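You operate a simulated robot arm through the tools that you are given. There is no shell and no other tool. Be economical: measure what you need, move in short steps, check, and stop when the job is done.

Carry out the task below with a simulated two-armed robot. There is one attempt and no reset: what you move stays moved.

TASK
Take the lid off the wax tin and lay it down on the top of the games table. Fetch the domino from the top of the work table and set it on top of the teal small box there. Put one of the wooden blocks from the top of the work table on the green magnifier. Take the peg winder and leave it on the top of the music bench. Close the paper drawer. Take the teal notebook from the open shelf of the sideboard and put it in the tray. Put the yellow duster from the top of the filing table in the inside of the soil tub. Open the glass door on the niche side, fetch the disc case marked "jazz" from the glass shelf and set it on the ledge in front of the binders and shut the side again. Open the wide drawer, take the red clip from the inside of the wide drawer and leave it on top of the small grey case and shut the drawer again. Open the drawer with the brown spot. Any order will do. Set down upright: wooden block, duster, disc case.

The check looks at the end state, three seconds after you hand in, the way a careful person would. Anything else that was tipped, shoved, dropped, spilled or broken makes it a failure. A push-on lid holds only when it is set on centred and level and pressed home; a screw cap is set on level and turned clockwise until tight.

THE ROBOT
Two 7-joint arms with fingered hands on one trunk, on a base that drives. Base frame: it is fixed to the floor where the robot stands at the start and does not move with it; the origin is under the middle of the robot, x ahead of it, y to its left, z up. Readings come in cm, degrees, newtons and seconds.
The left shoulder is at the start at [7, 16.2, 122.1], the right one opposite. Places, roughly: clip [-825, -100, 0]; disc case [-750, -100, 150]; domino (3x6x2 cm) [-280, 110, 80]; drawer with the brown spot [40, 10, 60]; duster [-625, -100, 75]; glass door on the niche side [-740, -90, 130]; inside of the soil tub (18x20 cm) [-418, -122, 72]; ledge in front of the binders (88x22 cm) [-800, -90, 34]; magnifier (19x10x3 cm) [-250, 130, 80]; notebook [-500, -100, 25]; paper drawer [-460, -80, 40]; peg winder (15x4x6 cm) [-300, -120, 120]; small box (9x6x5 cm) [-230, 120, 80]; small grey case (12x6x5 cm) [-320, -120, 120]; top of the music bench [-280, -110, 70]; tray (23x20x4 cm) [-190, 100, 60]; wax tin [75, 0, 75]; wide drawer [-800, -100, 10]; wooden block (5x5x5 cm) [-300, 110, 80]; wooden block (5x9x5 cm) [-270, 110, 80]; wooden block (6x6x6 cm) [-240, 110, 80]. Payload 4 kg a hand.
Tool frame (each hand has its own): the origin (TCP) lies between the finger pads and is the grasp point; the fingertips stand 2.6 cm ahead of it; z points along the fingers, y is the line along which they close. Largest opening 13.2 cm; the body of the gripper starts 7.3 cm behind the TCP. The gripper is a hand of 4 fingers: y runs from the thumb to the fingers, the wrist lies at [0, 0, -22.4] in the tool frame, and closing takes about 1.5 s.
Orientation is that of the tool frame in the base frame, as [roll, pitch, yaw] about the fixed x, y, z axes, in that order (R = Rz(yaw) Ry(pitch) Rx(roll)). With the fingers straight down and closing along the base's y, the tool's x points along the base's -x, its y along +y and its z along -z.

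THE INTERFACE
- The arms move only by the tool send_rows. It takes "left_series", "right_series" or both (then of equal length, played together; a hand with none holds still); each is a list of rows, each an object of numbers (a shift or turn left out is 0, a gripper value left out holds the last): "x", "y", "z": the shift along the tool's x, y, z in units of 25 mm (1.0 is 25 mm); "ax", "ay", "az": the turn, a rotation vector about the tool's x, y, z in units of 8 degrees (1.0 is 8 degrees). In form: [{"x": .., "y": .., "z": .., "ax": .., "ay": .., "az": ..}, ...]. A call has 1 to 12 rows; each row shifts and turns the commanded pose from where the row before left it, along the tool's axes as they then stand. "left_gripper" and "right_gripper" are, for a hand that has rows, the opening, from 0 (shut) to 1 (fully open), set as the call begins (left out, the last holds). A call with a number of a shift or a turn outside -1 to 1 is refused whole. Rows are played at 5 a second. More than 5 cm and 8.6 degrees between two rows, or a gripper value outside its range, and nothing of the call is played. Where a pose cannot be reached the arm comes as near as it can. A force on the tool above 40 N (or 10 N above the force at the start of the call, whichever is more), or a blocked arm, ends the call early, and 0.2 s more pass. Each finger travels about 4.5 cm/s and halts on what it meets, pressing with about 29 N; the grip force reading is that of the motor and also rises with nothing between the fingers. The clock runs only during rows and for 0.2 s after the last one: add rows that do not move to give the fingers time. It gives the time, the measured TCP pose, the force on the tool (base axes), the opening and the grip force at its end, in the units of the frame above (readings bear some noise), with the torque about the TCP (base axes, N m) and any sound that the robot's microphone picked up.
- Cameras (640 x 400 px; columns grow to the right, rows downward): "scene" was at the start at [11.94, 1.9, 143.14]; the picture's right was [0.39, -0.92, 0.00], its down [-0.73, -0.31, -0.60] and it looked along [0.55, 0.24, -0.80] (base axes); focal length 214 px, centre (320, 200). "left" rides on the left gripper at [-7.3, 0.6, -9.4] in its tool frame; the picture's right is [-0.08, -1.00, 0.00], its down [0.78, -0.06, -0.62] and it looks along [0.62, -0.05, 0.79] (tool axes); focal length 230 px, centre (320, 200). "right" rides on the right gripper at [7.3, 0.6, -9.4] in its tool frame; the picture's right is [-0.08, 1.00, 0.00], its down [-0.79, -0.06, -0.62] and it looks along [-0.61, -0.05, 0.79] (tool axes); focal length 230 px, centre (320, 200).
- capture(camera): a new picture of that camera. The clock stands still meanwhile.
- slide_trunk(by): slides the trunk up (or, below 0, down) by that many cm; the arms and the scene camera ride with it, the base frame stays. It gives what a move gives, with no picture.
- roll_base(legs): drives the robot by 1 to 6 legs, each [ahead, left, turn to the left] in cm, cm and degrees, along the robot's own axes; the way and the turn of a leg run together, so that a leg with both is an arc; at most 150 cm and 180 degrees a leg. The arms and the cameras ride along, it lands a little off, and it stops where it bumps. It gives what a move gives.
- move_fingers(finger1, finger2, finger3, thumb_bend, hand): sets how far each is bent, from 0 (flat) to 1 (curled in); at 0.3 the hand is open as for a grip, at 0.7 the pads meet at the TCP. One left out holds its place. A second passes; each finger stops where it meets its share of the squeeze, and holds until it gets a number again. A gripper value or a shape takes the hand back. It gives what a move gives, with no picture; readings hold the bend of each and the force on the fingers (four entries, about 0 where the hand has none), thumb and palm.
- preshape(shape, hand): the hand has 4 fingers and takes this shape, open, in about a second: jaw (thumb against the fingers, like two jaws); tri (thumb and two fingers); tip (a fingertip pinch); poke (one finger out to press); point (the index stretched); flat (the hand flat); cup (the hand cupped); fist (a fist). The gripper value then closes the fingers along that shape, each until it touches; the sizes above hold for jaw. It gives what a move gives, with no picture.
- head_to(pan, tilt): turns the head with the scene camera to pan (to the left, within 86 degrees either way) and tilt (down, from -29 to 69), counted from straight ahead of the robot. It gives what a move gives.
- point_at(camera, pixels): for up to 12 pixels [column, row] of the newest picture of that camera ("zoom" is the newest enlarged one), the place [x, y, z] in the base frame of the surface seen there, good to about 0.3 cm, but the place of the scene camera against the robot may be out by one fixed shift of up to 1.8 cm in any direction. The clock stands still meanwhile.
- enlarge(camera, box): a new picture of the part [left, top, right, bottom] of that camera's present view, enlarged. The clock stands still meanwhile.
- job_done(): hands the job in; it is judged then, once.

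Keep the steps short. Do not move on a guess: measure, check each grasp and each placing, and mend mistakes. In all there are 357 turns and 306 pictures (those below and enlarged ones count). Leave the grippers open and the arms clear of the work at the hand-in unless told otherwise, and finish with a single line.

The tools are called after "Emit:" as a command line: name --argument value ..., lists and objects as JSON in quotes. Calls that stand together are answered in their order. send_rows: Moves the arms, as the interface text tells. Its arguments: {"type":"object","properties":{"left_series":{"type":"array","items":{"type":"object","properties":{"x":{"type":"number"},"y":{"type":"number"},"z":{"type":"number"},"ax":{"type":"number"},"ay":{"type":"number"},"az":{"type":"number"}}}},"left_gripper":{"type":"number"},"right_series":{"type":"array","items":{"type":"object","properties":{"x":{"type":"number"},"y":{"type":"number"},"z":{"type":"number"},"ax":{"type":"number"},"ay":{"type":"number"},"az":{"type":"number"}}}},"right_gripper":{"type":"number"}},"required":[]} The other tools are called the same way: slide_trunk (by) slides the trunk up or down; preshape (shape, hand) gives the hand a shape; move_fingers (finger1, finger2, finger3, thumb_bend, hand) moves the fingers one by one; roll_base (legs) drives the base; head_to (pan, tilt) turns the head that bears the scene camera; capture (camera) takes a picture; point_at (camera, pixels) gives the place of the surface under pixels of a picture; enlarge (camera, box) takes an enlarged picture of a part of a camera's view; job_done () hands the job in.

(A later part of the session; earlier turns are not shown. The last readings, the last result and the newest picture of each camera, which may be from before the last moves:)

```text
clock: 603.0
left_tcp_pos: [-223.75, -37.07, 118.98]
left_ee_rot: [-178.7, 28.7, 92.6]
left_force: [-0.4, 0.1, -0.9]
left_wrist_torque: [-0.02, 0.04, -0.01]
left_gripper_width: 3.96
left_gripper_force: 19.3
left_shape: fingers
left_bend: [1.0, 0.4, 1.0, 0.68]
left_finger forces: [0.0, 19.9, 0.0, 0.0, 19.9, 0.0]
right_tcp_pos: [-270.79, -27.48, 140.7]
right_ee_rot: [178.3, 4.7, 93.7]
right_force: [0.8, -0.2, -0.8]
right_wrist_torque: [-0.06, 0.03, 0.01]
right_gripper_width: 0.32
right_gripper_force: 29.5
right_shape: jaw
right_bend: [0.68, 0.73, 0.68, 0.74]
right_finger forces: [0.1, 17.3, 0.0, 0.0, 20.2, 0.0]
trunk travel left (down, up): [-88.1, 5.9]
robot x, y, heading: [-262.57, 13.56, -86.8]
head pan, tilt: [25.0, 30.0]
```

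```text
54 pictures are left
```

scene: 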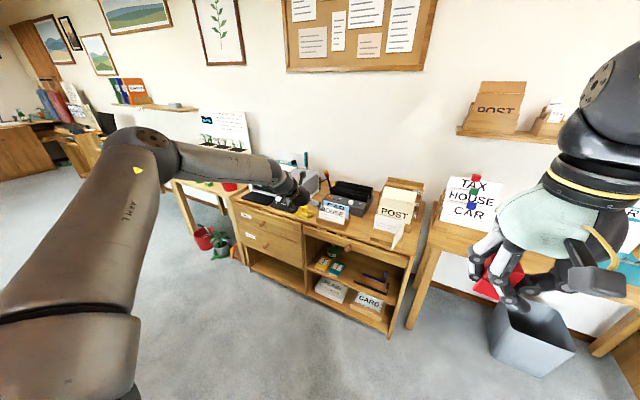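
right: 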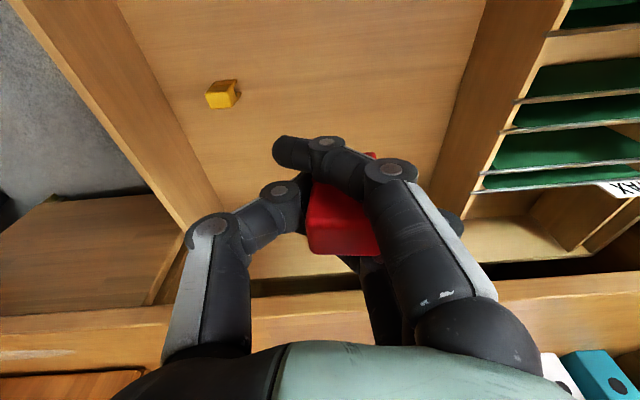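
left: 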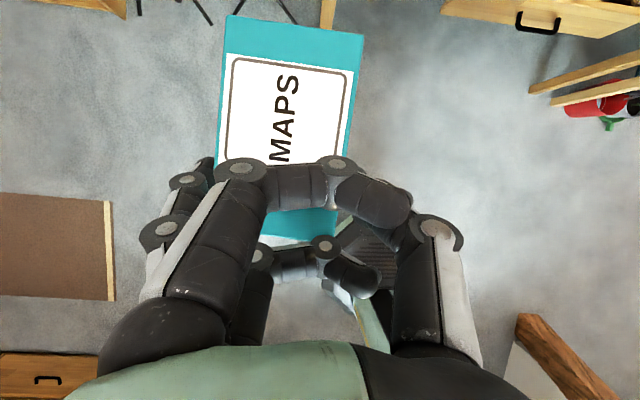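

I turn 177° left and drive right 110 cm toward the tray, then look.

Emit:
roll_base --legs '[[0, 0, 177], [0, -105, 0]]'

Emit:
head_to --pan 25 --tilt 35

Emit:
capture --camera "scene"

```text
clock: 615.7
left_tcp_pos: [-193.69, 67.51, 118.81]
left_ee_rot: [-178.7, 28.6, -90.4]
left_force: [0.4, 0.9, -0.9]
left_wrist_torque: [-0.01, -0.04, 0.03]
left_gripper_width: 3.93
left_gripper_force: 19.3
left_shape: fingers
left_bend: [1.0, 0.4, 1.0, 0.68]
left_finger forces: [0.1, 19.6, 0.0, 0.1, 19.4, 0.0]
right_tcp_pos: [-147.18, 55.36, 140.63]
right_ee_rot: [178.5, 4.7, -89.3]
right_force: [-0.2, 0.4, 0.2]
right_wrist_torque: [0.02, -0.02, 0.03]
right_gripper_width: 0.3
right_gripper_force: 28.6
right_shape: jaw
right_bend: [0.68, 0.73, 0.68, 0.74]
right_finger forces: [0.1, 15.9, 0.1, 0.0, 19.1, 0.0]
trunk travel left (down, up): [-88.1, 5.9]
robot x, y, heading: [-157.31, 14.75, 90.5]
head pan, tilt: [25.0, 30.0]
```

```text
clock: 616.4
left_tcp_pos: [-193.55, 67.52, 118.85]
left_ee_rot: [-178.6, 28.6, -90.5]
left_force: [-0.6, 0.4, -0.7]
left_wrist_torque: [-0.01, -0.02, 0.02]
left_gripper_width: 3.91
left_gripper_force: 19.1
left_shape: fingers
left_bend: [1.0, 0.4, 1.0, 0.68]
left_finger forces: [0.0, 19.5, 0.1, 0.0, 19.3, 0.0]
right_tcp_pos: [-147.26, 55.4, 140.8]
right_ee_rot: [178.4, 4.8, -89.3]
right_force: [-0.8, -0.3, 0.2]
right_wrist_torque: [-0.02, -0.04, 0.01]
right_gripper_width: 0.3
right_gripper_force: 29.2
right_shape: jaw
right_bend: [0.68, 0.73, 0.68, 0.74]
right_finger forces: [0.1, 15.8, 0.0, 0.0, 19.0, 0.0]
trunk travel left (down, up): [-88.1, 5.9]
robot x, y, heading: [-157.15, 15.22, 90.2]
head pan, tilt: [25.0, 35.0]
```

```text
53 pictures are left
```

scene: 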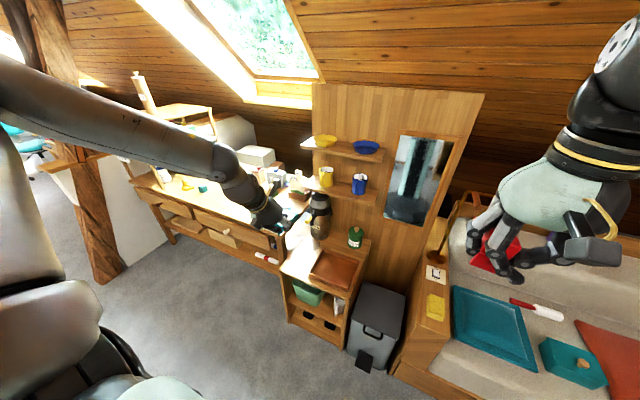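

I measure the tray.

Emit:
enlarge --camera "scene" --box '[250, 120, 410, 310]'

Emit:
point_at --camera "scene" --pixels '[[333, 267], [320, 268], [345, 268], [333, 258], [331, 277], [355, 235], [318, 225], [335, 248], [310, 272], [352, 272], [345, 200], [320, 145]]'

```text
2.11 times, centred on (330, 215) of scene
```

zoom: 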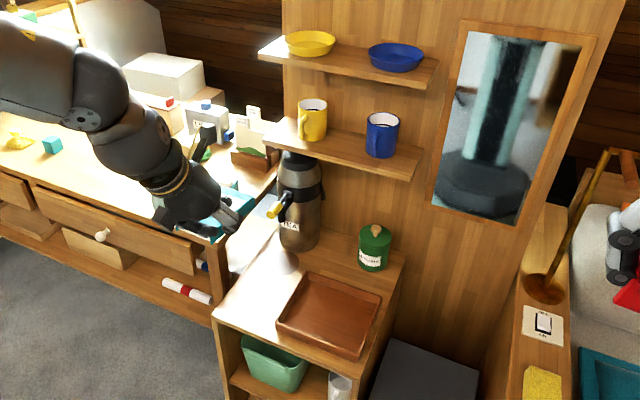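

```text
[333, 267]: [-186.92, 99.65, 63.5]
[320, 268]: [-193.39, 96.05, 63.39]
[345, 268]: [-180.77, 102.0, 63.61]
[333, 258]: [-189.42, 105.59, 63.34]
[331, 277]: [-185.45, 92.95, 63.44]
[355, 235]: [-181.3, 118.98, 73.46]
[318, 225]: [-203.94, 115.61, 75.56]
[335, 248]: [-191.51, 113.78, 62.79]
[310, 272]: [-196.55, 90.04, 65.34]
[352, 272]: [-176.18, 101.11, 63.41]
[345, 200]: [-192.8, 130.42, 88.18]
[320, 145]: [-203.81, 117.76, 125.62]
```

Tray floor ≈ z 62.8, centre ≈ (-186.5, 99). I lower the trunk 40 in front of it, shift right 8.7, then extend the arm over it.

Emit:
slide_trunk --by -38

Emit:
roll_base --legs '[[3.3, -8.5, 0]]'

Emit:
send_rows --left_series '[{"x": -0.88, "z": 0.48}, {"x": -0.88, "z": 0.48}, {"x": -0.88, "z": 0.48}, {"x": -0.88, "z": 0.48}, {"x": -0.88, "z": 0.48}, {"x": -0.88, "z": 0.48}, {"x": -0.88, "z": 0.48}, {"x": -0.88, "z": 0.48}, {"x": -0.88, "z": 0.48}, {"x": -0.88, "z": 0.48}, {}]'

Emit:
capture --camera "left"

Emit:
enlarge --camera "scene" --box '[230, 150, 430, 320]'

```text
clock: 620.0
left_tcp_pos: [-193.51, 67.45, 80.89]
left_ee_rot: [-178.7, 28.8, -90.5]
left_force: [-0.1, -0.7, 0.5]
left_wrist_torque: [-0.01, -0.03, -0.02]
left_gripper_width: 3.94
left_gripper_force: 19.6
left_shape: fingers
left_bend: [1.0, 0.4, 1.0, 0.68]
left_finger forces: [0.0, 19.6, 0.0, 0.1, 19.5, 0.0]
right_tcp_pos: [-147.16, 55.38, 102.76]
right_ee_rot: [178.4, 4.7, -89.3]
right_force: [-0.4, 0.1, -0.1]
right_wrist_torque: [0.0, 0.03, 0.01]
right_gripper_width: 0.29
right_gripper_force: 29.6
right_shape: jaw
right_bend: [0.68, 0.73, 0.68, 0.74]
right_finger forces: [0.0, 15.7, 0.1, 0.0, 19.2, 0.0]
trunk travel left (down, up): [-50.1, 43.9]
robot x, y, heading: [-157.31, 14.43, 90.3]
head pan, tilt: [25.0, 35.0]
```

```text
clock: 621.2
left_tcp_pos: [-184.9, 70.86, 80.9]
left_ee_rot: [-178.8, 28.7, -90.5]
left_force: [0.0, -0.3, -1.2]
left_wrist_torque: [-0.02, -0.05, 0.0]
left_gripper_width: 3.92
left_gripper_force: 19.3
left_shape: fingers
left_bend: [1.0, 0.4, 1.0, 0.68]
left_finger forces: [0.1, 19.6, 0.1, 0.0, 19.5, 0.0]
right_tcp_pos: [-138.57, 58.58, 102.79]
right_ee_rot: [178.3, 4.7, -89.4]
right_force: [0.6, -0.5, -0.5]
right_wrist_torque: [-0.03, 0.03, 0.0]
right_gripper_width: 0.27
right_gripper_force: 28.9
right_shape: jaw
right_bend: [0.68, 0.73, 0.68, 0.74]
right_finger forces: [0.0, 15.9, 0.2, 0.0, 19.2, 0.1]
trunk travel left (down, up): [-50.1, 43.9]
robot x, y, heading: [-148.81, 18.15, 90.3]
head pan, tilt: [25.0, 35.0]
```

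```text
clock: 623.6
left_tcp_pos: [-184.57, 95.53, 80.53]
left_ee_rot: [-178.8, 28.7, -90.5]
left_force: [0.4, -0.2, -0.9]
left_wrist_torque: [-0.02, -0.03, 0.01]
left_gripper_width: 3.94
left_gripper_force: 19.4
left_shape: fingers
left_bend: [1.0, 0.4, 1.0, 0.68]
left_finger forces: [0.0, 19.5, 0.0, 0.1, 19.4, 0.0]
right_tcp_pos: [-138.56, 58.58, 102.74]
right_ee_rot: [178.4, 4.8, -89.5]
right_force: [0.9, -0.2, 0.1]
right_wrist_torque: [0.01, 0.01, 0.01]
right_gripper_width: 0.29
right_gripper_force: 28.6
right_shape: jaw
right_bend: [0.68, 0.73, 0.68, 0.74]
right_finger forces: [0.0, 15.8, 0.1, 0.0, 19.2, 0.0]
trunk travel left (down, up): [-50.1, 43.9]
robot x, y, heading: [-148.63, 17.94, 90.6]
head pan, tilt: [25.0, 35.0]
```

```text
51 pictures are left
```

left: 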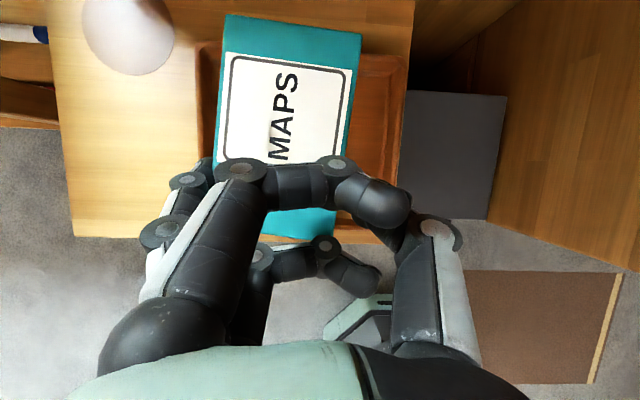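

```text
2.35 times, centred on (330, 235) of scene
```

zoom: 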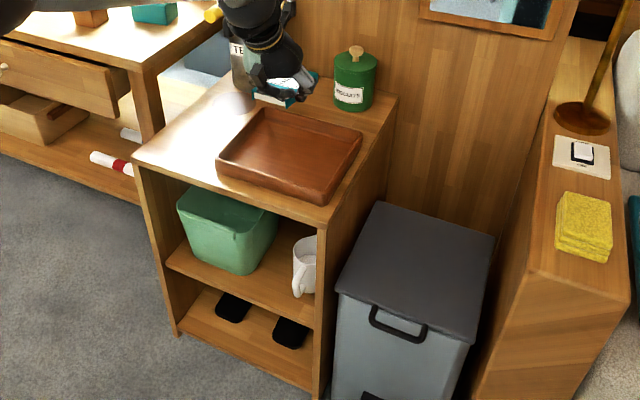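

I check the tray's edges from the left camera.

Emit:
point_at --camera "left" --pixels '[[404, 65], [385, 120], [380, 62], [206, 60], [210, 100], [375, 160], [240, 40], [340, 50], [350, 225], [395, 180]]'

```text
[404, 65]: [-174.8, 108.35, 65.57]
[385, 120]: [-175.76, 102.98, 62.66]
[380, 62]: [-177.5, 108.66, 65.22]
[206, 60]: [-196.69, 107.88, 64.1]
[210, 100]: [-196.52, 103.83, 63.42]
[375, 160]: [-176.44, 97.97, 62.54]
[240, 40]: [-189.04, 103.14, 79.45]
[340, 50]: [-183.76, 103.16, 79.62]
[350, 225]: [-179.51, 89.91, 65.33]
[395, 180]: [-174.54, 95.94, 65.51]
```

Tray inside: x -197…-175.5, y 90.5…108, floor 62.6; notebook centred at x -186. I lower 13.5, then in steps.

Emit:
slide_trunk --by -13.5

Emit:
slide_trunk --by -0.8

Emit:
slide_trunk --by -0.6

Emit:
capture --camera "left"

```text
clock: 625.2
left_tcp_pos: [-184.39, 95.63, 66.92]
left_ee_rot: [-178.7, 28.7, -90.4]
left_force: [0.0, -0.2, -0.7]
left_wrist_torque: [-0.03, -0.05, -0.02]
left_gripper_width: 3.92
left_gripper_force: 19.5
left_shape: fingers
left_bend: [1.0, 0.4, 1.0, 0.68]
left_finger forces: [0.0, 19.5, 0.1, 0.0, 19.3, 0.1]
right_tcp_pos: [-138.61, 58.62, 89.27]
right_ee_rot: [178.4, 4.8, -89.3]
right_force: [0.4, 0.2, -0.2]
right_wrist_torque: [-0.02, 0.02, -0.01]
right_gripper_width: 0.29
right_gripper_force: 29.8
right_shape: jaw
right_bend: [0.68, 0.73, 0.68, 0.74]
right_finger forces: [0.1, 15.9, 0.1, 0.0, 19.2, 0.1]
trunk travel left (down, up): [-36.6, 57.4]
robot x, y, heading: [-148.41, 17.99, 90.3]
head pan, tilt: [25.0, 35.0]
```

```text
clock: 625.8
left_tcp_pos: [-184.55, 95.63, 66.12]
left_ee_rot: [-178.7, 28.7, -90.4]
left_force: [-0.3, 0.1, -0.5]
left_wrist_torque: [-0.04, -0.04, 0.01]
left_gripper_width: 3.94
left_gripper_force: 19.9
left_shape: fingers
left_bend: [1.0, 0.4, 1.0, 0.68]
left_finger forces: [0.0, 19.5, 0.1, 0.0, 19.4, 0.0]
right_tcp_pos: [-138.61, 58.82, 88.5]
right_ee_rot: [178.4, 4.8, -89.5]
right_force: [0.3, -1.2, -0.9]
right_wrist_torque: [-0.02, 0.03, -0.02]
right_gripper_width: 0.33
right_gripper_force: 29.0
right_shape: jaw
right_bend: [0.68, 0.73, 0.68, 0.74]
right_finger forces: [0.1, 15.9, 0.0, 0.0, 19.3, 0.0]
trunk travel left (down, up): [-35.8, 58.2]
robot x, y, heading: [-148.82, 17.89, 90.4]
head pan, tilt: [25.0, 35.0]
```

```text
clock: 626.3
left_tcp_pos: [-184.46, 95.65, 65.56]
left_ee_rot: [-178.7, 28.8, -90.5]
left_force: [0.1, -0.7, -0.8]
left_wrist_torque: [0.02, 0.01, -0.03]
left_gripper_width: 3.94
left_gripper_force: 19.4
left_shape: fingers
left_bend: [1.0, 0.4, 1.0, 0.68]
left_finger forces: [0.0, 19.7, 0.0, 0.0, 19.6, 0.0]
right_tcp_pos: [-138.55, 58.75, 87.76]
right_ee_rot: [178.4, 4.8, -89.5]
right_force: [0.3, -0.3, 0.3]
right_wrist_torque: [0.0, -0.01, 0.02]
right_gripper_width: 0.3
right_gripper_force: 28.9
right_shape: jaw
right_bend: [0.68, 0.73, 0.68, 0.74]
right_finger forces: [0.1, 15.8, 0.0, 0.1, 19.2, 0.0]
trunk travel left (down, up): [-35.2, 58.8]
robot x, y, heading: [-148.67, 18.08, 90.3]
head pan, tilt: [25.0, 35.0]
```

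```text
49 pictures are left
```

left: 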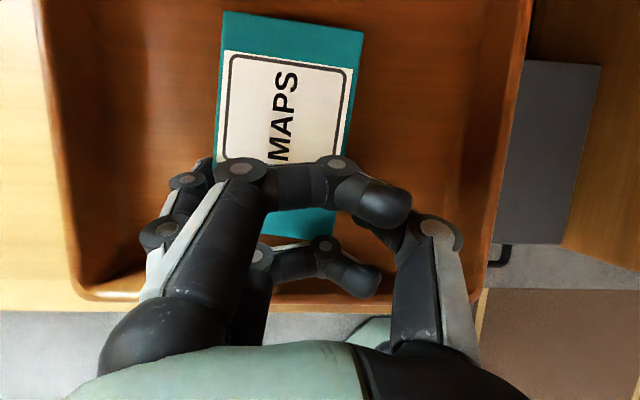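

Inside the tray. Two more small steps to contact, then release.

Emit:
slide_trunk --by -0.6

Emit:
slide_trunk --by -0.5

```text
clock: 626.9
left_tcp_pos: [-184.38, 95.65, 65.42]
left_ee_rot: [-178.8, 28.9, -90.6]
left_force: [2.0, 0.7, 11.8]
left_wrist_torque: [0.15, 0.73, -0.03]
left_gripper_width: 3.91
left_gripper_force: 20.5
left_shape: fingers
left_bend: [1.0, 0.4, 1.0, 0.69]
left_finger forces: [0.1, 21.2, 0.0, 0.0, 18.8, 0.0]
right_tcp_pos: [-138.54, 58.5, 87.41]
right_ee_rot: [178.3, 4.9, -89.5]
right_force: [-0.3, 0.4, -0.1]
right_wrist_torque: [0.0, 0.01, 0.0]
right_gripper_width: 0.29
right_gripper_force: 28.6
right_shape: jaw
right_bend: [0.68, 0.73, 0.68, 0.74]
right_finger forces: [0.0, 15.8, 0.1, 0.0, 19.2, 0.0]
trunk travel left (down, up): [-34.6, 59.4]
robot x, y, heading: [-148.72, 18.03, 90.3]
head pan, tilt: [25.0, 35.0]
```

```text
clock: 627.4
left_tcp_pos: [-184.27, 95.53, 65.3]
left_ee_rot: [-178.7, 29.3, -90.7]
left_force: [4.3, 2.6, 29.6]
left_wrist_torque: [0.35, 1.44, -0.09]
left_gripper_width: 3.87
left_gripper_force: 26.7
left_shape: fingers
left_bend: [1.0, 0.4, 1.0, 0.69]
left_finger forces: [0.0, 32.5, 0.1, 0.0, 22.6, 0.1]
right_tcp_pos: [-138.39, 58.38, 86.96]
right_ee_rot: [178.2, 5.0, -89.4]
right_force: [0.0, 0.2, -0.2]
right_wrist_torque: [0.01, 0.03, -0.01]
right_gripper_width: 0.29
right_gripper_force: 29.0
right_shape: jaw
right_bend: [0.68, 0.73, 0.68, 0.74]
right_finger forces: [0.0, 15.9, 0.1, 0.1, 19.1, 0.0]
trunk travel left (down, up): [-34.1, 59.9]
robot x, y, heading: [-148.55, 18.05, 90.1]
head pan, tilt: [25.0, 35.0]
```

Contact. I ease up 0.6, open finger 2 and the thumb, and rise 25.

Emit:
slide_trunk --by 0.7

Emit:
move_fingers --hand "left" --finger2 0.38 --thumb_bend 0.45

Emit:
slide_trunk --by 22

Emit:
capture --camera "left"

```text
clock: 628.0
left_tcp_pos: [-184.31, 95.39, 65.38]
left_ee_rot: [-178.9, 28.7, -90.6]
left_force: [3.4, 3.4, 15.1]
left_wrist_torque: [0.27, 0.88, -0.3]
left_gripper_width: 3.88
left_gripper_force: 23.9
left_shape: fingers
left_bend: [1.0, 0.4, 1.0, 0.69]
left_finger forces: [0.0, 26.3, 0.0, 0.1, 21.6, 0.1]
right_tcp_pos: [-138.55, 58.46, 87.54]
right_ee_rot: [178.4, 4.8, -89.3]
right_force: [-0.1, 0.2, 0.0]
right_wrist_torque: [-0.01, 0.0, 0.01]
right_gripper_width: 0.29
right_gripper_force: 28.9
right_shape: jaw
right_bend: [0.68, 0.73, 0.68, 0.74]
right_finger forces: [0.0, 15.7, 0.1, 0.0, 19.2, 0.1]
trunk travel left (down, up): [-34.8, 59.2]
robot x, y, heading: [-148.97, 18.19, 90.2]
head pan, tilt: [25.0, 35.0]
```

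```text
clock: 629.0
left_tcp_pos: [-184.51, 95.33, 65.64]
left_ee_rot: [-178.9, 29.0, -90.4]
left_force: [-11.0, -2.4, 27.6]
left_wrist_torque: [0.21, -0.78, 0.01]
left_gripper_width: 4.51
left_gripper_force: 13.6
left_shape: fingers
left_bend: [1.0, 0.38, 1.0, 0.51]
left_finger forces: [0.0, 0.3, 0.0, 0.0, 27.7, 0.0]
right_tcp_pos: [-138.67, 58.32, 87.62]
right_ee_rot: [178.3, 5.0, -89.5]
right_force: [0.0, -0.4, -0.2]
right_wrist_torque: [-0.02, -0.02, -0.02]
right_gripper_width: 0.32
right_gripper_force: 29.0
right_shape: jaw
right_bend: [0.68, 0.73, 0.68, 0.74]
right_finger forces: [0.0, 15.8, 0.1, 0.0, 19.2, 0.1]
trunk travel left (down, up): [-34.8, 59.2]
robot x, y, heading: [-148.43, 18.06, 90.2]
head pan, tilt: [25.0, 35.0]
```

```text
clock: 631.3
left_tcp_pos: [-184.44, 95.65, 87.09]
left_ee_rot: [-178.7, 28.7, -90.5]
left_force: [-1.1, 0.3, -0.1]
left_wrist_torque: [0.01, 0.0, 0.03]
left_gripper_width: 5.01
left_gripper_force: 0.1
left_shape: fingers
left_bend: [1.0, 0.38, 1.0, 0.45]
left_finger forces: [0.0, 0.0, 0.1, 0.1, 0.1, 0.0]
right_tcp_pos: [-138.54, 58.71, 109.45]
right_ee_rot: [178.4, 4.6, -89.3]
right_force: [-0.1, -0.1, 0.3]
right_wrist_torque: [0.01, -0.01, 0.02]
right_gripper_width: 0.29
right_gripper_force: 29.3
right_shape: jaw
right_bend: [0.68, 0.73, 0.68, 0.74]
right_finger forces: [0.0, 15.8, 0.2, 0.1, 19.1, 0.0]
trunk travel left (down, up): [-56.8, 37.2]
robot x, y, heading: [-148.02, 18.13, 90.2]
head pan, tilt: [25.0, 35.0]
```

```text
48 pictures are left
```

left: 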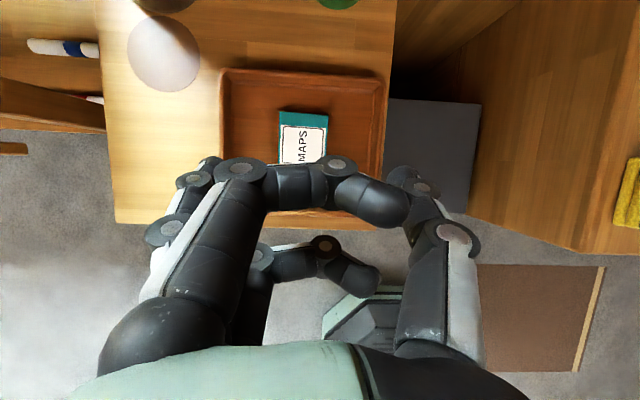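

Notebook lies in the tray. I verify the tray has not moved, then set the hand to jaw and back off.

Emit:
point_at --camera "left" --pixels '[[386, 85], [384, 130], [221, 80], [222, 130], [300, 70], [303, 130], [285, 125]]'

Emit:
roll_base --legs '[[-14, 0, 0]]'

Emit:
preshape --shape "jaw" --hand "left"

Emit:
enlarge --camera "scene" --box '[250, 180, 410, 300]'

```text
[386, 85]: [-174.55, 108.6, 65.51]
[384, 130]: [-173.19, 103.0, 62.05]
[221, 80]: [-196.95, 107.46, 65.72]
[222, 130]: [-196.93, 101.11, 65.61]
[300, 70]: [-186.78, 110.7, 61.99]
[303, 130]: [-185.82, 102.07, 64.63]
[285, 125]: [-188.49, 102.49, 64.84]
```

```text
clock: 632.6
left_tcp_pos: [-184.34, 81.54, 87.06]
left_ee_rot: [-178.7, 28.7, -90.6]
left_force: [0.1, -0.1, -0.1]
left_wrist_torque: [0.0, 0.0, 0.0]
left_gripper_width: 5.03
left_gripper_force: 0.0
left_shape: fingers
left_bend: [1.0, 0.38, 1.0, 0.45]
left_finger forces: [0.0, 0.0, 0.0, 0.1, 0.0, 0.1]
right_tcp_pos: [-138.49, 44.59, 109.48]
right_ee_rot: [178.4, 4.7, -89.4]
right_force: [1.7, 0.1, 0.0]
right_wrist_torque: [-0.03, -0.04, -0.02]
right_gripper_width: 0.3
right_gripper_force: 28.8
right_shape: jaw
right_bend: [0.68, 0.73, 0.68, 0.74]
right_finger forces: [0.0, 15.8, 0.1, 0.0, 19.2, 0.0]
trunk travel left (down, up): [-56.8, 37.2]
robot x, y, heading: [-148.98, 3.68, 90.0]
head pan, tilt: [25.0, 35.0]
```

```text
clock: 633.5
left_tcp_pos: [-184.34, 81.57, 87.18]
left_ee_rot: [-178.8, 28.6, -90.6]
left_force: [0.0, 0.9, -0.9]
left_wrist_torque: [0.0, -0.01, 0.01]
left_gripper_width: 13.2
left_gripper_force: 0.0
left_shape: jaw
left_bend: [0.3, 0.3, 0.3, 0.3]
left_finger forces: [0.1, 0.1, 0.0, 0.0, 0.0, 0.0]
right_tcp_pos: [-138.49, 44.49, 109.44]
right_ee_rot: [178.4, 4.7, -89.5]
right_force: [0.1, 0.9, -0.4]
right_wrist_torque: [0.03, -0.01, 0.02]
right_gripper_width: 0.29
right_gripper_force: 28.8
right_shape: jaw
right_bend: [0.68, 0.73, 0.68, 0.74]
right_finger forces: [0.0, 15.7, 0.1, 0.0, 19.2, 0.1]
trunk travel left (down, up): [-56.8, 37.2]
robot x, y, heading: [-148.71, 3.76, 90.2]
head pan, tilt: [25.0, 35.0]
```

```text
3.33 times, centred on (330, 240) of scene
```

zoom: 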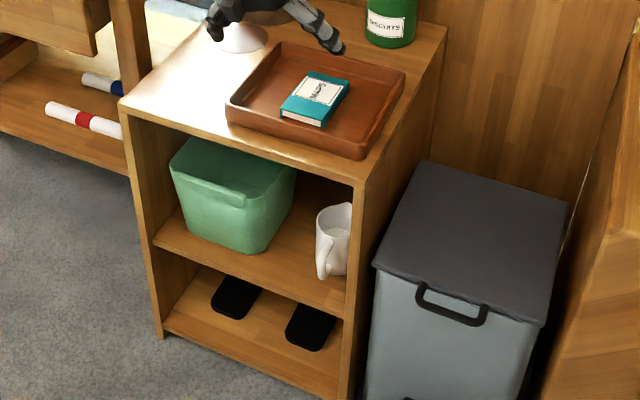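

Tray unmoved, notebook flat inside. Now the clip: I retract the left arm, drive left 110 and turn round to face the music shelf.

Emit:
send_rows --left_series '[{"x": 0.88, "z": -0.48}, {"x": 0.88, "z": -0.48}, {"x": 0.88, "z": -0.48}, {"x": 0.88, "z": -0.48}, {"x": 0.88, "z": -0.48}, {"x": 0.88, "z": -0.48}, {"x": 0.88, "z": -0.48}, {"x": 0.88, "z": -0.48}, {"x": 0.88, "z": -0.48}, {"x": 0.88, "z": -0.48}, {"x": 0.88, "z": -0.48}, {"x": 0.88, "z": -0.48}]'

Emit:
roll_base --legs '[[0, 110, 0], [0, 0, 180], [0, -54, 0]]'

Emit:
slide_trunk --by 36

Emit:
head_to --pan -5 --tilt 25

Emit:
capture --camera "scene"

```text
clock: 636.1
left_tcp_pos: [-185.02, 51.3, 87.1]
left_ee_rot: [-178.6, 28.7, -90.6]
left_force: [0.4, -0.6, 0.2]
left_wrist_torque: [0.02, 0.0, 0.01]
left_gripper_width: 13.19
left_gripper_force: 0.0
left_shape: jaw
left_bend: [0.3, 0.3, 0.3, 0.3]
left_finger forces: [0.0, 0.1, 0.1, 0.0, 0.0, 0.0]
right_tcp_pos: [-138.53, 44.32, 109.51]
right_ee_rot: [178.4, 4.9, -89.6]
right_force: [-0.6, 0.2, 0.2]
right_wrist_torque: [-0.02, -0.01, -0.02]
right_gripper_width: 0.27
right_gripper_force: 28.7
right_shape: jaw
right_bend: [0.68, 0.73, 0.68, 0.74]
right_finger forces: [0.0, 15.9, 0.1, 0.0, 19.4, 0.0]
trunk travel left (down, up): [-56.8, 37.2]
robot x, y, heading: [-148.57, 3.71, 90.4]
head pan, tilt: [25.0, 35.0]
```

```text
clock: 651.9
left_tcp_pos: [-275.76, -45.33, 87.09]
left_ee_rot: [-178.6, 28.7, 90.7]
left_force: [-0.3, 0.1, -0.8]
left_wrist_torque: [-0.01, 0.02, -0.01]
left_gripper_width: 13.19
left_gripper_force: 0.0
left_shape: jaw
left_bend: [0.3, 0.3, 0.3, 0.3]
left_finger forces: [0.1, 0.1, 0.0, 0.0, 0.0, 0.1]
right_tcp_pos: [-322.42, -39.35, 109.4]
right_ee_rot: [178.4, 4.7, 91.8]
right_force: [-0.1, 0.4, 0.3]
right_wrist_torque: [-0.01, -0.01, 0.0]
right_gripper_width: 0.28
right_gripper_force: 28.5
right_shape: jaw
right_bend: [0.68, 0.73, 0.68, 0.74]
right_finger forces: [0.1, 14.6, 0.1, 0.0, 16.6, 0.0]
trunk travel left (down, up): [-56.8, 37.2]
robot x, y, heading: [-313.17, 1.21, -88.2]
head pan, tilt: [25.0, 35.0]
```

```text
clock: 655.4
left_tcp_pos: [-275.85, -45.27, 123.17]
left_ee_rot: [-178.7, 28.6, 90.8]
left_force: [0.3, -0.4, -0.5]
left_wrist_torque: [0.03, 0.0, 0.0]
left_gripper_width: 13.2
left_gripper_force: 0.2
left_shape: jaw
left_bend: [0.3, 0.3, 0.3, 0.3]
left_finger forces: [0.1, 0.0, 0.1, 0.0, 0.0, 0.0]
right_tcp_pos: [-322.38, -39.43, 145.55]
right_ee_rot: [178.3, 4.7, 91.9]
right_force: [-0.4, 0.1, 0.2]
right_wrist_torque: [-0.05, -0.02, 0.0]
right_gripper_width: 0.3
right_gripper_force: 28.4
right_shape: jaw
right_bend: [0.68, 0.73, 0.68, 0.74]
right_finger forces: [0.1, 14.5, 0.3, 0.1, 16.8, 0.0]
trunk travel left (down, up): [-92.8, 1.2]
robot x, y, heading: [-313.2, 1.57, -88.4]
head pan, tilt: [25.0, 35.0]
```

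```text
clock: 656.4
left_tcp_pos: [-275.86, -45.23, 123.01]
left_ee_rot: [-178.7, 28.8, 90.7]
left_force: [0.2, 0.0, -0.6]
left_wrist_torque: [0.04, 0.01, 0.02]
left_gripper_width: 13.2
left_gripper_force: 0.0
left_shape: jaw
left_bend: [0.3, 0.3, 0.3, 0.3]
left_finger forces: [0.1, 0.0, 0.0, 0.0, 0.0, 0.1]
right_tcp_pos: [-322.54, -39.36, 145.51]
right_ee_rot: [178.4, 4.7, 91.9]
right_force: [-0.1, 0.3, -0.5]
right_wrist_torque: [0.03, 0.0, 0.01]
right_gripper_width: 0.29
right_gripper_force: 28.9
right_shape: jaw
right_bend: [0.68, 0.73, 0.68, 0.74]
right_finger forces: [0.0, 14.4, 0.2, 0.1, 16.7, 0.0]
trunk travel left (down, up): [-92.8, 1.2]
robot x, y, heading: [-312.77, 1.69, -88.6]
head pan, tilt: [-5.0, 25.0]
```

```text
46 pictures are left
```

scene: 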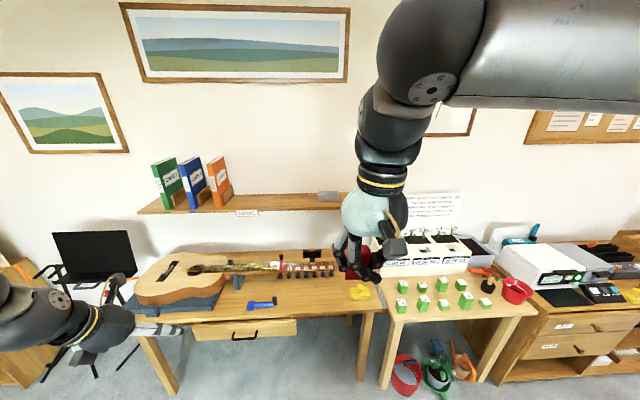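

I drive 57 cm ahead and extend the right hand over the shelf above the grey case.

Emit:
roll_base --legs '[[57, 0, -1.5]]'

Emit:
send_rows --right_series '[{"x": -0.85}, {"x": -0.85}, {"x": -0.85}, {"x": -0.85}, {"x": -0.85, "z": 0.7}, {"x": -0.85, "z": 0.7}, {"x": -0.85, "z": 0.7}, {"x": -0.85, "z": 0.7}, {}]'

Emit:
capture --camera "right"

Emit:
capture --camera "scene"

```text
clock: 659.6
left_tcp_pos: [-276.68, -103.21, 123.22]
left_ee_rot: [-178.7, 28.9, 89.0]
left_force: [-0.1, -0.2, 0.2]
left_wrist_torque: [-0.03, -0.01, -0.03]
left_gripper_width: 13.2
left_gripper_force: 0.1
left_shape: jaw
left_bend: [0.3, 0.3, 0.3, 0.3]
left_finger forces: [0.0, 0.0, 0.0, 0.0, 0.0, 0.1]
right_tcp_pos: [-322.96, -95.81, 145.63]
right_ee_rot: [178.3, 4.7, 90.3]
right_force: [-0.1, 0.5, -1.3]
right_wrist_torque: [0.03, 0.0, 0.0]
right_gripper_width: 0.29
right_gripper_force: 29.0
right_shape: jaw
right_bend: [0.68, 0.73, 0.68, 0.74]
right_finger forces: [0.0, 14.5, 0.1, 0.0, 16.7, 0.0]
trunk travel left (down, up): [-92.8, 1.2]
robot x, y, heading: [-312.55, -55.67, -90.4]
head pan, tilt: [-5.0, 25.0]
```

```text
clock: 661.6
left_tcp_pos: [-276.67, -103.36, 123.13]
left_ee_rot: [-178.8, 28.6, 89.0]
left_force: [1.0, -0.1, 0.2]
left_wrist_torque: [-0.03, 0.02, -0.01]
left_gripper_width: 13.18
left_gripper_force: 0.1
left_shape: jaw
left_bend: [0.3, 0.3, 0.3, 0.3]
left_finger forces: [0.1, 0.0, 0.0, 0.0, 0.0, 0.0]
right_tcp_pos: [-322.9, -113.7, 140.09]
right_ee_rot: [178.3, 4.9, 90.2]
right_force: [1.2, 0.2, -0.9]
right_wrist_torque: [0.03, -0.04, 0.02]
right_gripper_width: 0.29
right_gripper_force: 28.9
right_shape: jaw
right_bend: [0.68, 0.73, 0.68, 0.74]
right_finger forces: [0.0, 14.7, 0.2, 0.1, 17.0, 0.1]
trunk travel left (down, up): [-92.8, 1.2]
robot x, y, heading: [-312.69, -55.38, -90.4]
head pan, tilt: [-5.0, 25.0]
```

```text
45 pictures are left
```

right: 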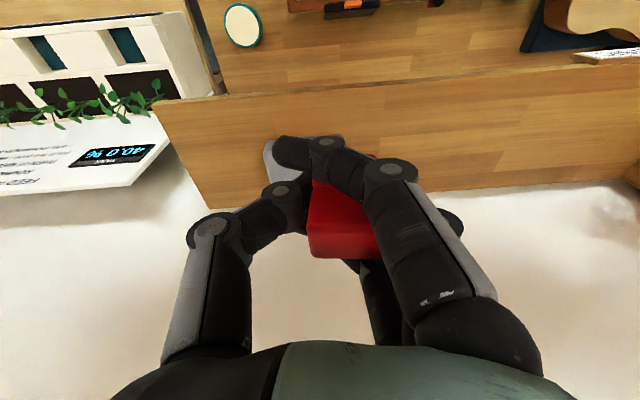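

```text
44 pictures are left
```

scene: 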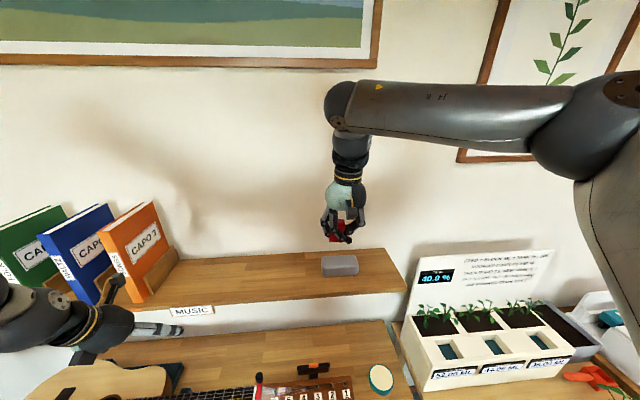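

The case is just ahead under the clip. I drive 2.5 ahead and move the hand forward in steps.

Emit:
roll_base --legs '[[2.5, -0.8, 0]]'

Emit:
send_rows --right_series '[{"x": -0.6, "z": 0.8}, {"x": -0.6, "z": 0.8}, {"x": -0.6, "z": 0.8}, {"x": -0.5, "z": 0.8}, {"x": -0.4, "z": 0.6}, {}]'

Emit:
enlarge --camera "scene" --box '[280, 180, 420, 300]'

Emit:
capture --camera "right"

```text
clock: 662.4
left_tcp_pos: [-277.05, -105.27, 123.27]
left_ee_rot: [-178.6, 29.0, 89.2]
left_force: [1.0, 1.7, -0.1]
left_wrist_torque: [-0.03, 0.0, 0.01]
left_gripper_width: 13.2
left_gripper_force: 0.0
left_shape: jaw
left_bend: [0.3, 0.3, 0.3, 0.3]
left_finger forces: [0.1, 0.1, 0.1, 0.0, 0.0, 0.0]
right_tcp_pos: [-323.44, -115.48, 140.48]
right_ee_rot: [178.5, 5.1, 90.2]
right_force: [-0.2, 0.5, 0.5]
right_wrist_torque: [-0.07, 0.03, -0.01]
right_gripper_width: 0.27
right_gripper_force: 29.4
right_shape: jaw
right_bend: [0.68, 0.73, 0.68, 0.74]
right_finger forces: [0.1, 14.5, 0.2, 0.1, 17.0, 0.1]
trunk travel left (down, up): [-92.8, 1.2]
robot x, y, heading: [-313.69, -58.06, -90.3]
head pan, tilt: [-5.0, 25.0]
```

```text
clock: 663.8
left_tcp_pos: [-277.33, -105.63, 123.06]
left_ee_rot: [-178.7, 28.7, 89.1]
left_force: [-0.2, -0.8, 0.4]
left_wrist_torque: [0.01, 0.0, 0.02]
left_gripper_width: 13.17
left_gripper_force: 0.0
left_shape: jaw
left_bend: [0.3, 0.3, 0.3, 0.3]
left_finger forces: [0.0, 0.0, 0.0, 0.1, 0.0, 0.0]
right_tcp_pos: [-323.03, -123.8, 131.45]
right_ee_rot: [178.4, 4.9, 90.3]
right_force: [-0.3, 0.6, -0.4]
right_wrist_torque: [0.01, 0.03, 0.03]
right_gripper_width: 0.29
right_gripper_force: 29.0
right_shape: jaw
right_bend: [0.68, 0.73, 0.68, 0.74]
right_finger forces: [0.1, 14.6, 0.1, 0.0, 17.1, 0.0]
trunk travel left (down, up): [-92.8, 1.2]
robot x, y, heading: [-313.22, -57.9, -90.2]
head pan, tilt: [-5.0, 25.0]
```

```text
3.33 times, centred on (350, 240) of scene
```

zoom: 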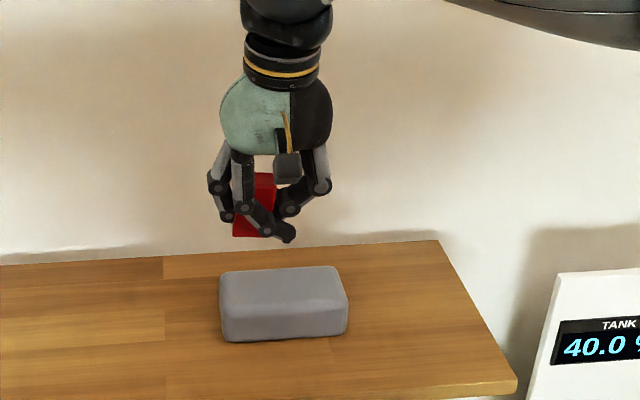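

```text
42 pictures are left
```

right: 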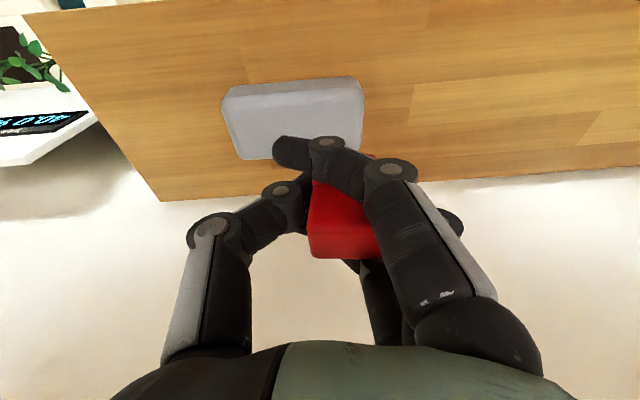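

I measure clip and case relative positions.

Emit:
point_at --camera "right" --pixels '[[235, 100], [355, 85], [240, 155], [355, 150], [290, 115], [335, 210], [330, 245], [360, 230]]'

Emit:
point_at --camera "zoom" --pixels '[[262, 182], [245, 230], [268, 230], [228, 275], [340, 272], [280, 300], [240, 215]]'

```text
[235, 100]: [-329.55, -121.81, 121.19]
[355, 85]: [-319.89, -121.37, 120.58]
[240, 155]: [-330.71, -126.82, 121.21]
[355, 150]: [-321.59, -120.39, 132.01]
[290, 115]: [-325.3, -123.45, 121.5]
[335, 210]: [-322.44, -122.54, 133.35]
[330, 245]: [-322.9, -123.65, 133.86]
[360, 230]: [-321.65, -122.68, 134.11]
```

```text
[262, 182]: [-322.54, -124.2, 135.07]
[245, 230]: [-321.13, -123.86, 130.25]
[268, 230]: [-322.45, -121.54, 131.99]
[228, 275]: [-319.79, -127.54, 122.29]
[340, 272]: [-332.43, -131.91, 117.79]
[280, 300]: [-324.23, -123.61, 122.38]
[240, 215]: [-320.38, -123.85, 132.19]
```

Case centre (-325.2,-124.2), top 121.4; clip centre ≈(-322.2,-123.4), bottom ≈128.3. I shift (-3.0,-0.8) and lower 6 cm, then finely.

Emit:
send_rows --right_series '[{"y": -0.6, "x": -0.16}, {"y": -0.6, "x": -0.1}, {"z": 0.8, "x": 0.06}, {"z": 0.8, "x": 0.06}, {"z": 0.6, "x": 0.05}, {}]'

Emit:
enlarge --camera "scene" --box '[300, 200, 400, 290]'

```text
clock: 665.2
left_tcp_pos: [-277.49, -105.85, 123.1]
left_ee_rot: [-178.7, 28.7, 89.1]
left_force: [-1.1, -1.6, 0.9]
left_wrist_torque: [0.03, 0.03, 0.03]
left_gripper_width: 13.21
left_gripper_force: 0.0
left_shape: jaw
left_bend: [0.3, 0.3, 0.3, 0.3]
left_finger forces: [0.0, 0.0, 0.0, 0.1, 0.1, 0.0]
right_tcp_pos: [-326.02, -124.45, 125.65]
right_ee_rot: [178.3, 4.8, 90.2]
right_force: [0.5, 0.7, 0.0]
right_wrist_torque: [0.01, 0.03, -0.03]
right_gripper_width: 0.3
right_gripper_force: 29.0
right_shape: jaw
right_bend: [0.68, 0.73, 0.68, 0.74]
right_finger forces: [0.1, 14.6, 0.3, 0.1, 17.2, 0.0]
trunk travel left (down, up): [-92.8, 1.2]
robot x, y, heading: [-313.22, -58.25, -90.2]
head pan, tilt: [-5.0, 25.0]
```

```text
4.44 times, centred on (350, 245) of scene
```

zoom: 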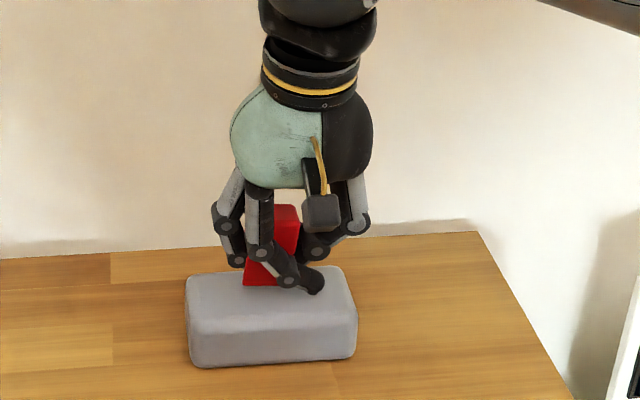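

Just above the case. Small steps down to contact.

Emit:
send_rows --right_series '[{"z": 0.12}, {"z": 0.1}, {}]'

Emit:
send_rows --right_series '[{"z": 0.08}, {"z": 0.08}, {}]'

Emit:
send_rows --right_series '[{"z": 0.06}, {"z": 0.06}, {}]'

```text
clock: 666.0
left_tcp_pos: [-277.44, -105.86, 123.01]
left_ee_rot: [-178.7, 28.8, 89.1]
left_force: [0.9, 0.5, 0.5]
left_wrist_torque: [0.0, -0.02, 0.0]
left_gripper_width: 13.2
left_gripper_force: 0.1
left_shape: jaw
left_bend: [0.3, 0.3, 0.3, 0.3]
left_finger forces: [0.0, 0.0, 0.0, 0.1, 0.0, 0.1]
right_tcp_pos: [-326.11, -124.48, 125.08]
right_ee_rot: [178.4, 4.8, 90.1]
right_force: [-0.6, -0.2, -0.7]
right_wrist_torque: [0.01, 0.0, 0.01]
right_gripper_width: 0.28
right_gripper_force: 29.4
right_shape: jaw
right_bend: [0.68, 0.73, 0.68, 0.74]
right_finger forces: [0.0, 14.6, 0.2, 0.0, 17.2, 0.0]
trunk travel left (down, up): [-92.8, 1.2]
robot x, y, heading: [-313.23, -58.32, -90.1]
head pan, tilt: [-5.0, 25.0]
```

```text
clock: 666.8
left_tcp_pos: [-277.44, -105.94, 123.1]
left_ee_rot: [-178.6, 28.7, 89.1]
left_force: [0.0, 0.9, -0.4]
left_wrist_torque: [-0.01, -0.02, 0.0]
left_gripper_width: 13.18
left_gripper_force: 0.1
left_shape: jaw
left_bend: [0.3, 0.3, 0.3, 0.3]
left_finger forces: [0.0, 0.0, 0.1, 0.0, 0.0, 0.0]
right_tcp_pos: [-326.18, -124.5, 124.73]
right_ee_rot: [178.4, 4.8, 90.2]
right_force: [0.1, -0.7, 0.2]
right_wrist_torque: [0.0, 0.01, -0.01]
right_gripper_width: 0.27
right_gripper_force: 29.0
right_shape: jaw
right_bend: [0.68, 0.73, 0.68, 0.74]
right_finger forces: [0.0, 14.6, 0.3, 0.0, 17.2, 0.1]
trunk travel left (down, up): [-92.8, 1.2]
robot x, y, heading: [-313.21, -58.25, -90.3]
head pan, tilt: [-5.0, 25.0]
```

```text
clock: 667.6
left_tcp_pos: [-277.31, -106.0, 122.99]
left_ee_rot: [-178.6, 28.6, 89.2]
left_force: [0.4, -0.3, 0.6]
left_wrist_torque: [0.01, 0.0, 0.03]
left_gripper_width: 13.2
left_gripper_force: 0.0
left_shape: jaw
left_bend: [0.3, 0.3, 0.3, 0.3]
left_finger forces: [0.0, 0.0, 0.0, 0.0, 0.1, 0.1]
right_tcp_pos: [-326.01, -124.57, 124.32]
right_ee_rot: [178.3, 4.9, 90.3]
right_force: [0.2, 1.0, 0.3]
right_wrist_torque: [0.0, -0.01, 0.03]
right_gripper_width: 0.27
right_gripper_force: 29.3
right_shape: jaw
right_bend: [0.68, 0.73, 0.68, 0.74]
right_finger forces: [0.0, 14.6, 0.3, 0.0, 17.1, 0.0]
trunk travel left (down, up): [-92.8, 1.2]
robot x, y, heading: [-313.28, -57.96, -90.5]
head pan, tilt: [-5.0, 25.0]
```

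Emit:
send_rows --right_series '[{"z": 0.06}, {"z": 0.06}, {}]'

Emit:
send_rows --right_series '[{"z": 0.06}, {"z": 0.06}, {}]'

Emit:
enlarge --camera "scene" --box '[310, 215, 390, 290]'

```text
clock: 668.4
left_tcp_pos: [-277.43, -105.84, 123.2]
left_ee_rot: [-178.8, 28.6, 89.2]
left_force: [0.1, -0.4, -0.8]
left_wrist_torque: [0.0, -0.01, -0.01]
left_gripper_width: 13.19
left_gripper_force: 0.0
left_shape: jaw
left_bend: [0.3, 0.3, 0.3, 0.3]
left_finger forces: [0.1, 0.0, 0.1, 0.1, 0.0, 0.1]
right_tcp_pos: [-326.15, -124.59, 124.24]
right_ee_rot: [178.2, 4.7, 90.1]
right_force: [-0.1, -1.4, 2.8]
right_wrist_torque: [0.0, 0.02, 0.01]
right_gripper_width: 0.32
right_gripper_force: 29.1
right_shape: jaw
right_bend: [0.68, 0.73, 0.68, 0.75]
right_finger forces: [0.0, 15.5, 0.7, 0.0, 16.2, 0.0]
trunk travel left (down, up): [-92.8, 1.2]
robot x, y, heading: [-313.27, -57.75, -90.4]
head pan, tilt: [-5.0, 25.0]
```

```text
clock: 669.2
left_tcp_pos: [-277.21, -105.7, 123.21]
left_ee_rot: [-178.7, 28.8, 89.1]
left_force: [0.0, 0.3, -0.2]
left_wrist_torque: [0.01, -0.03, 0.03]
left_gripper_width: 13.2
left_gripper_force: 0.1
left_shape: jaw
left_bend: [0.3, 0.3, 0.3, 0.3]
left_finger forces: [0.0, 0.1, 0.1, 0.0, 0.0, 0.0]
right_tcp_pos: [-326.13, -124.54, 124.01]
right_ee_rot: [178.4, 4.8, 90.3]
right_force: [2.4, -1.4, 12.3]
right_wrist_torque: [0.03, -0.16, -0.03]
right_gripper_width: 0.35
right_gripper_force: 29.1
right_shape: jaw
right_bend: [0.68, 0.74, 0.68, 0.75]
right_finger forces: [0.0, 23.3, 0.8, 0.1, 15.7, 0.0]
trunk travel left (down, up): [-92.8, 1.2]
robot x, y, heading: [-313.34, -58.15, -89.8]
head pan, tilt: [-5.0, 25.0]
```

```text
5.33 times, centred on (350, 252) of scene
```

zoom: 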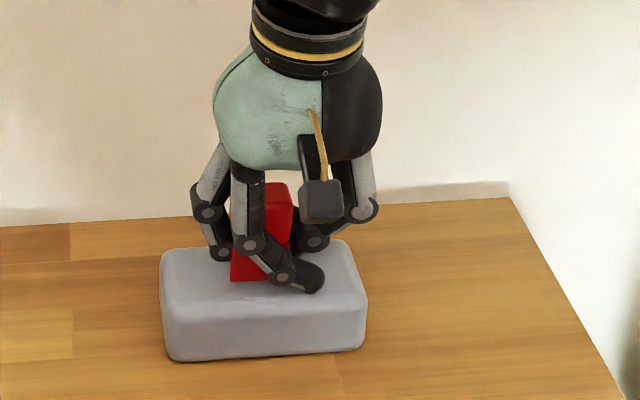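

Contact (12 N). I release: tiny lift, open, then rise.

Emit:
send_rows --right_series '[{"z": -0.06}, {}, {}, {}, {}, {}]' --right_gripper 0.45

Emit:
enlarge --camera "scene" --box '[310, 215, 390, 290]'

```text
clock: 670.6
left_tcp_pos: [-277.34, -105.61, 123.19]
left_ee_rot: [-178.7, 28.8, 89.0]
left_force: [0.2, -0.4, -0.3]
left_wrist_torque: [-0.04, 0.01, 0.02]
left_gripper_width: 13.19
left_gripper_force: 0.1
left_shape: jaw
left_bend: [0.3, 0.3, 0.3, 0.3]
left_finger forces: [0.0, 0.0, 0.0, 0.0, 0.1, 0.0]
right_tcp_pos: [-326.01, -124.4, 124.13]
right_ee_rot: [178.4, 5.0, 90.2]
right_force: [-0.6, -1.0, 20.3]
right_wrist_torque: [0.16, 0.31, 0.03]
right_gripper_width: 5.45
right_gripper_force: 0.1
right_shape: jaw
right_bend: [0.75, 0.74, 0.73, 0.72]
right_finger forces: [6.9, 5.5, 0.0, 0.1, 13.3, 0.0]
trunk travel left (down, up): [-92.8, 1.2]
robot x, y, heading: [-313.41, -57.81, -89.8]
head pan, tilt: [-5.0, 25.0]
```

```text
5.33 times, centred on (350, 252) of scene
```

zoom: 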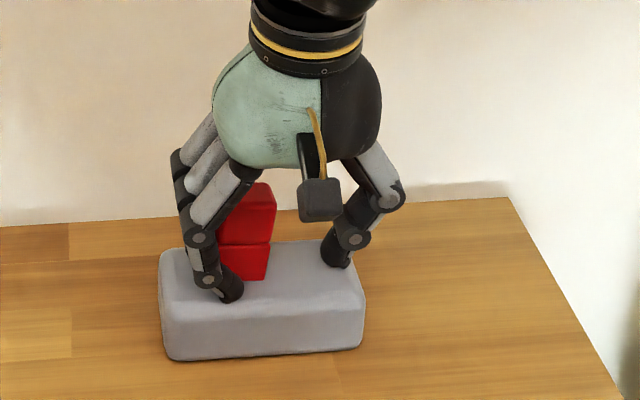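

The clip stands on the case. I rise straight up 12 cm.

Emit:
send_rows --right_series '[{"z": -0.2}, {"z": -0.4}, {"z": -0.8}, {"z": -1}, {"z": -1}, {"z": -1}, {}]'

Emit:
enlarge --camera "scene" --box '[300, 205, 400, 295]'

```text
clock: 672.2
left_tcp_pos: [-277.39, -105.87, 123.1]
left_ee_rot: [-178.7, 28.8, 89.1]
left_force: [-0.5, 0.0, 0.0]
left_wrist_torque: [-0.03, 0.03, 0.0]
left_gripper_width: 13.17
left_gripper_force: 0.0
left_shape: jaw
left_bend: [0.3, 0.3, 0.3, 0.3]
left_finger forces: [0.0, 0.0, 0.0, 0.1, 0.1, 0.0]
right_tcp_pos: [-326.34, -123.79, 134.64]
right_ee_rot: [178.4, 4.8, 90.3]
right_force: [-0.2, -0.1, -0.1]
right_wrist_torque: [0.0, 0.01, 0.0]
right_gripper_width: 5.9
right_gripper_force: 0.1
right_shape: jaw
right_bend: [0.73, 0.73, 0.73, 0.7]
right_finger forces: [0.1, 5.0, 0.1, 0.0, 0.0, 0.0]
trunk travel left (down, up): [-92.8, 1.2]
robot x, y, heading: [-313.51, -58.05, -90.3]
head pan, tilt: [-5.0, 25.0]
```

```text
4.44 times, centred on (350, 250) of scene
```

zoom: 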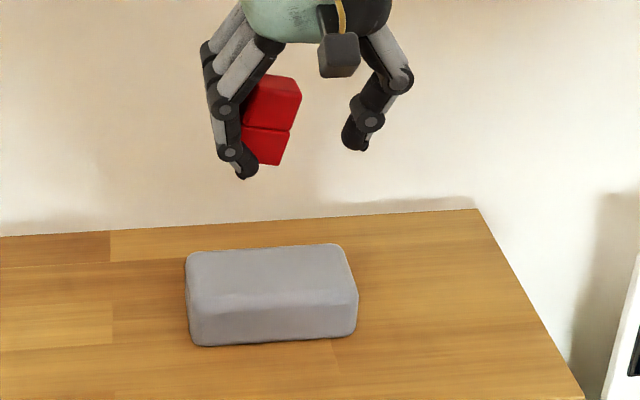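

The clip is hooked on a finger. I look with the right camera.

Emit:
enlarge --camera "right" --box '[240, 80, 520, 300]'

```text
1.82 times, centred on (380, 190) of right
```

zoom: 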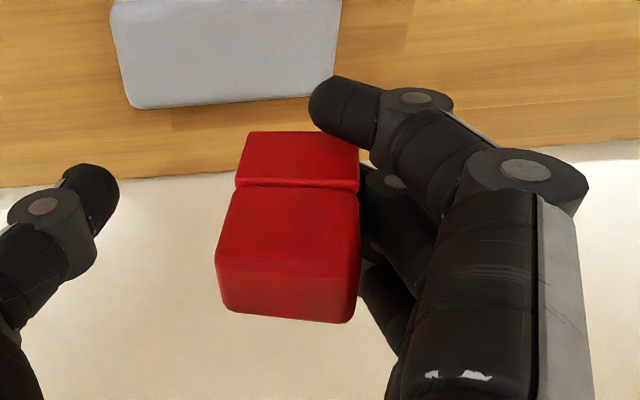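

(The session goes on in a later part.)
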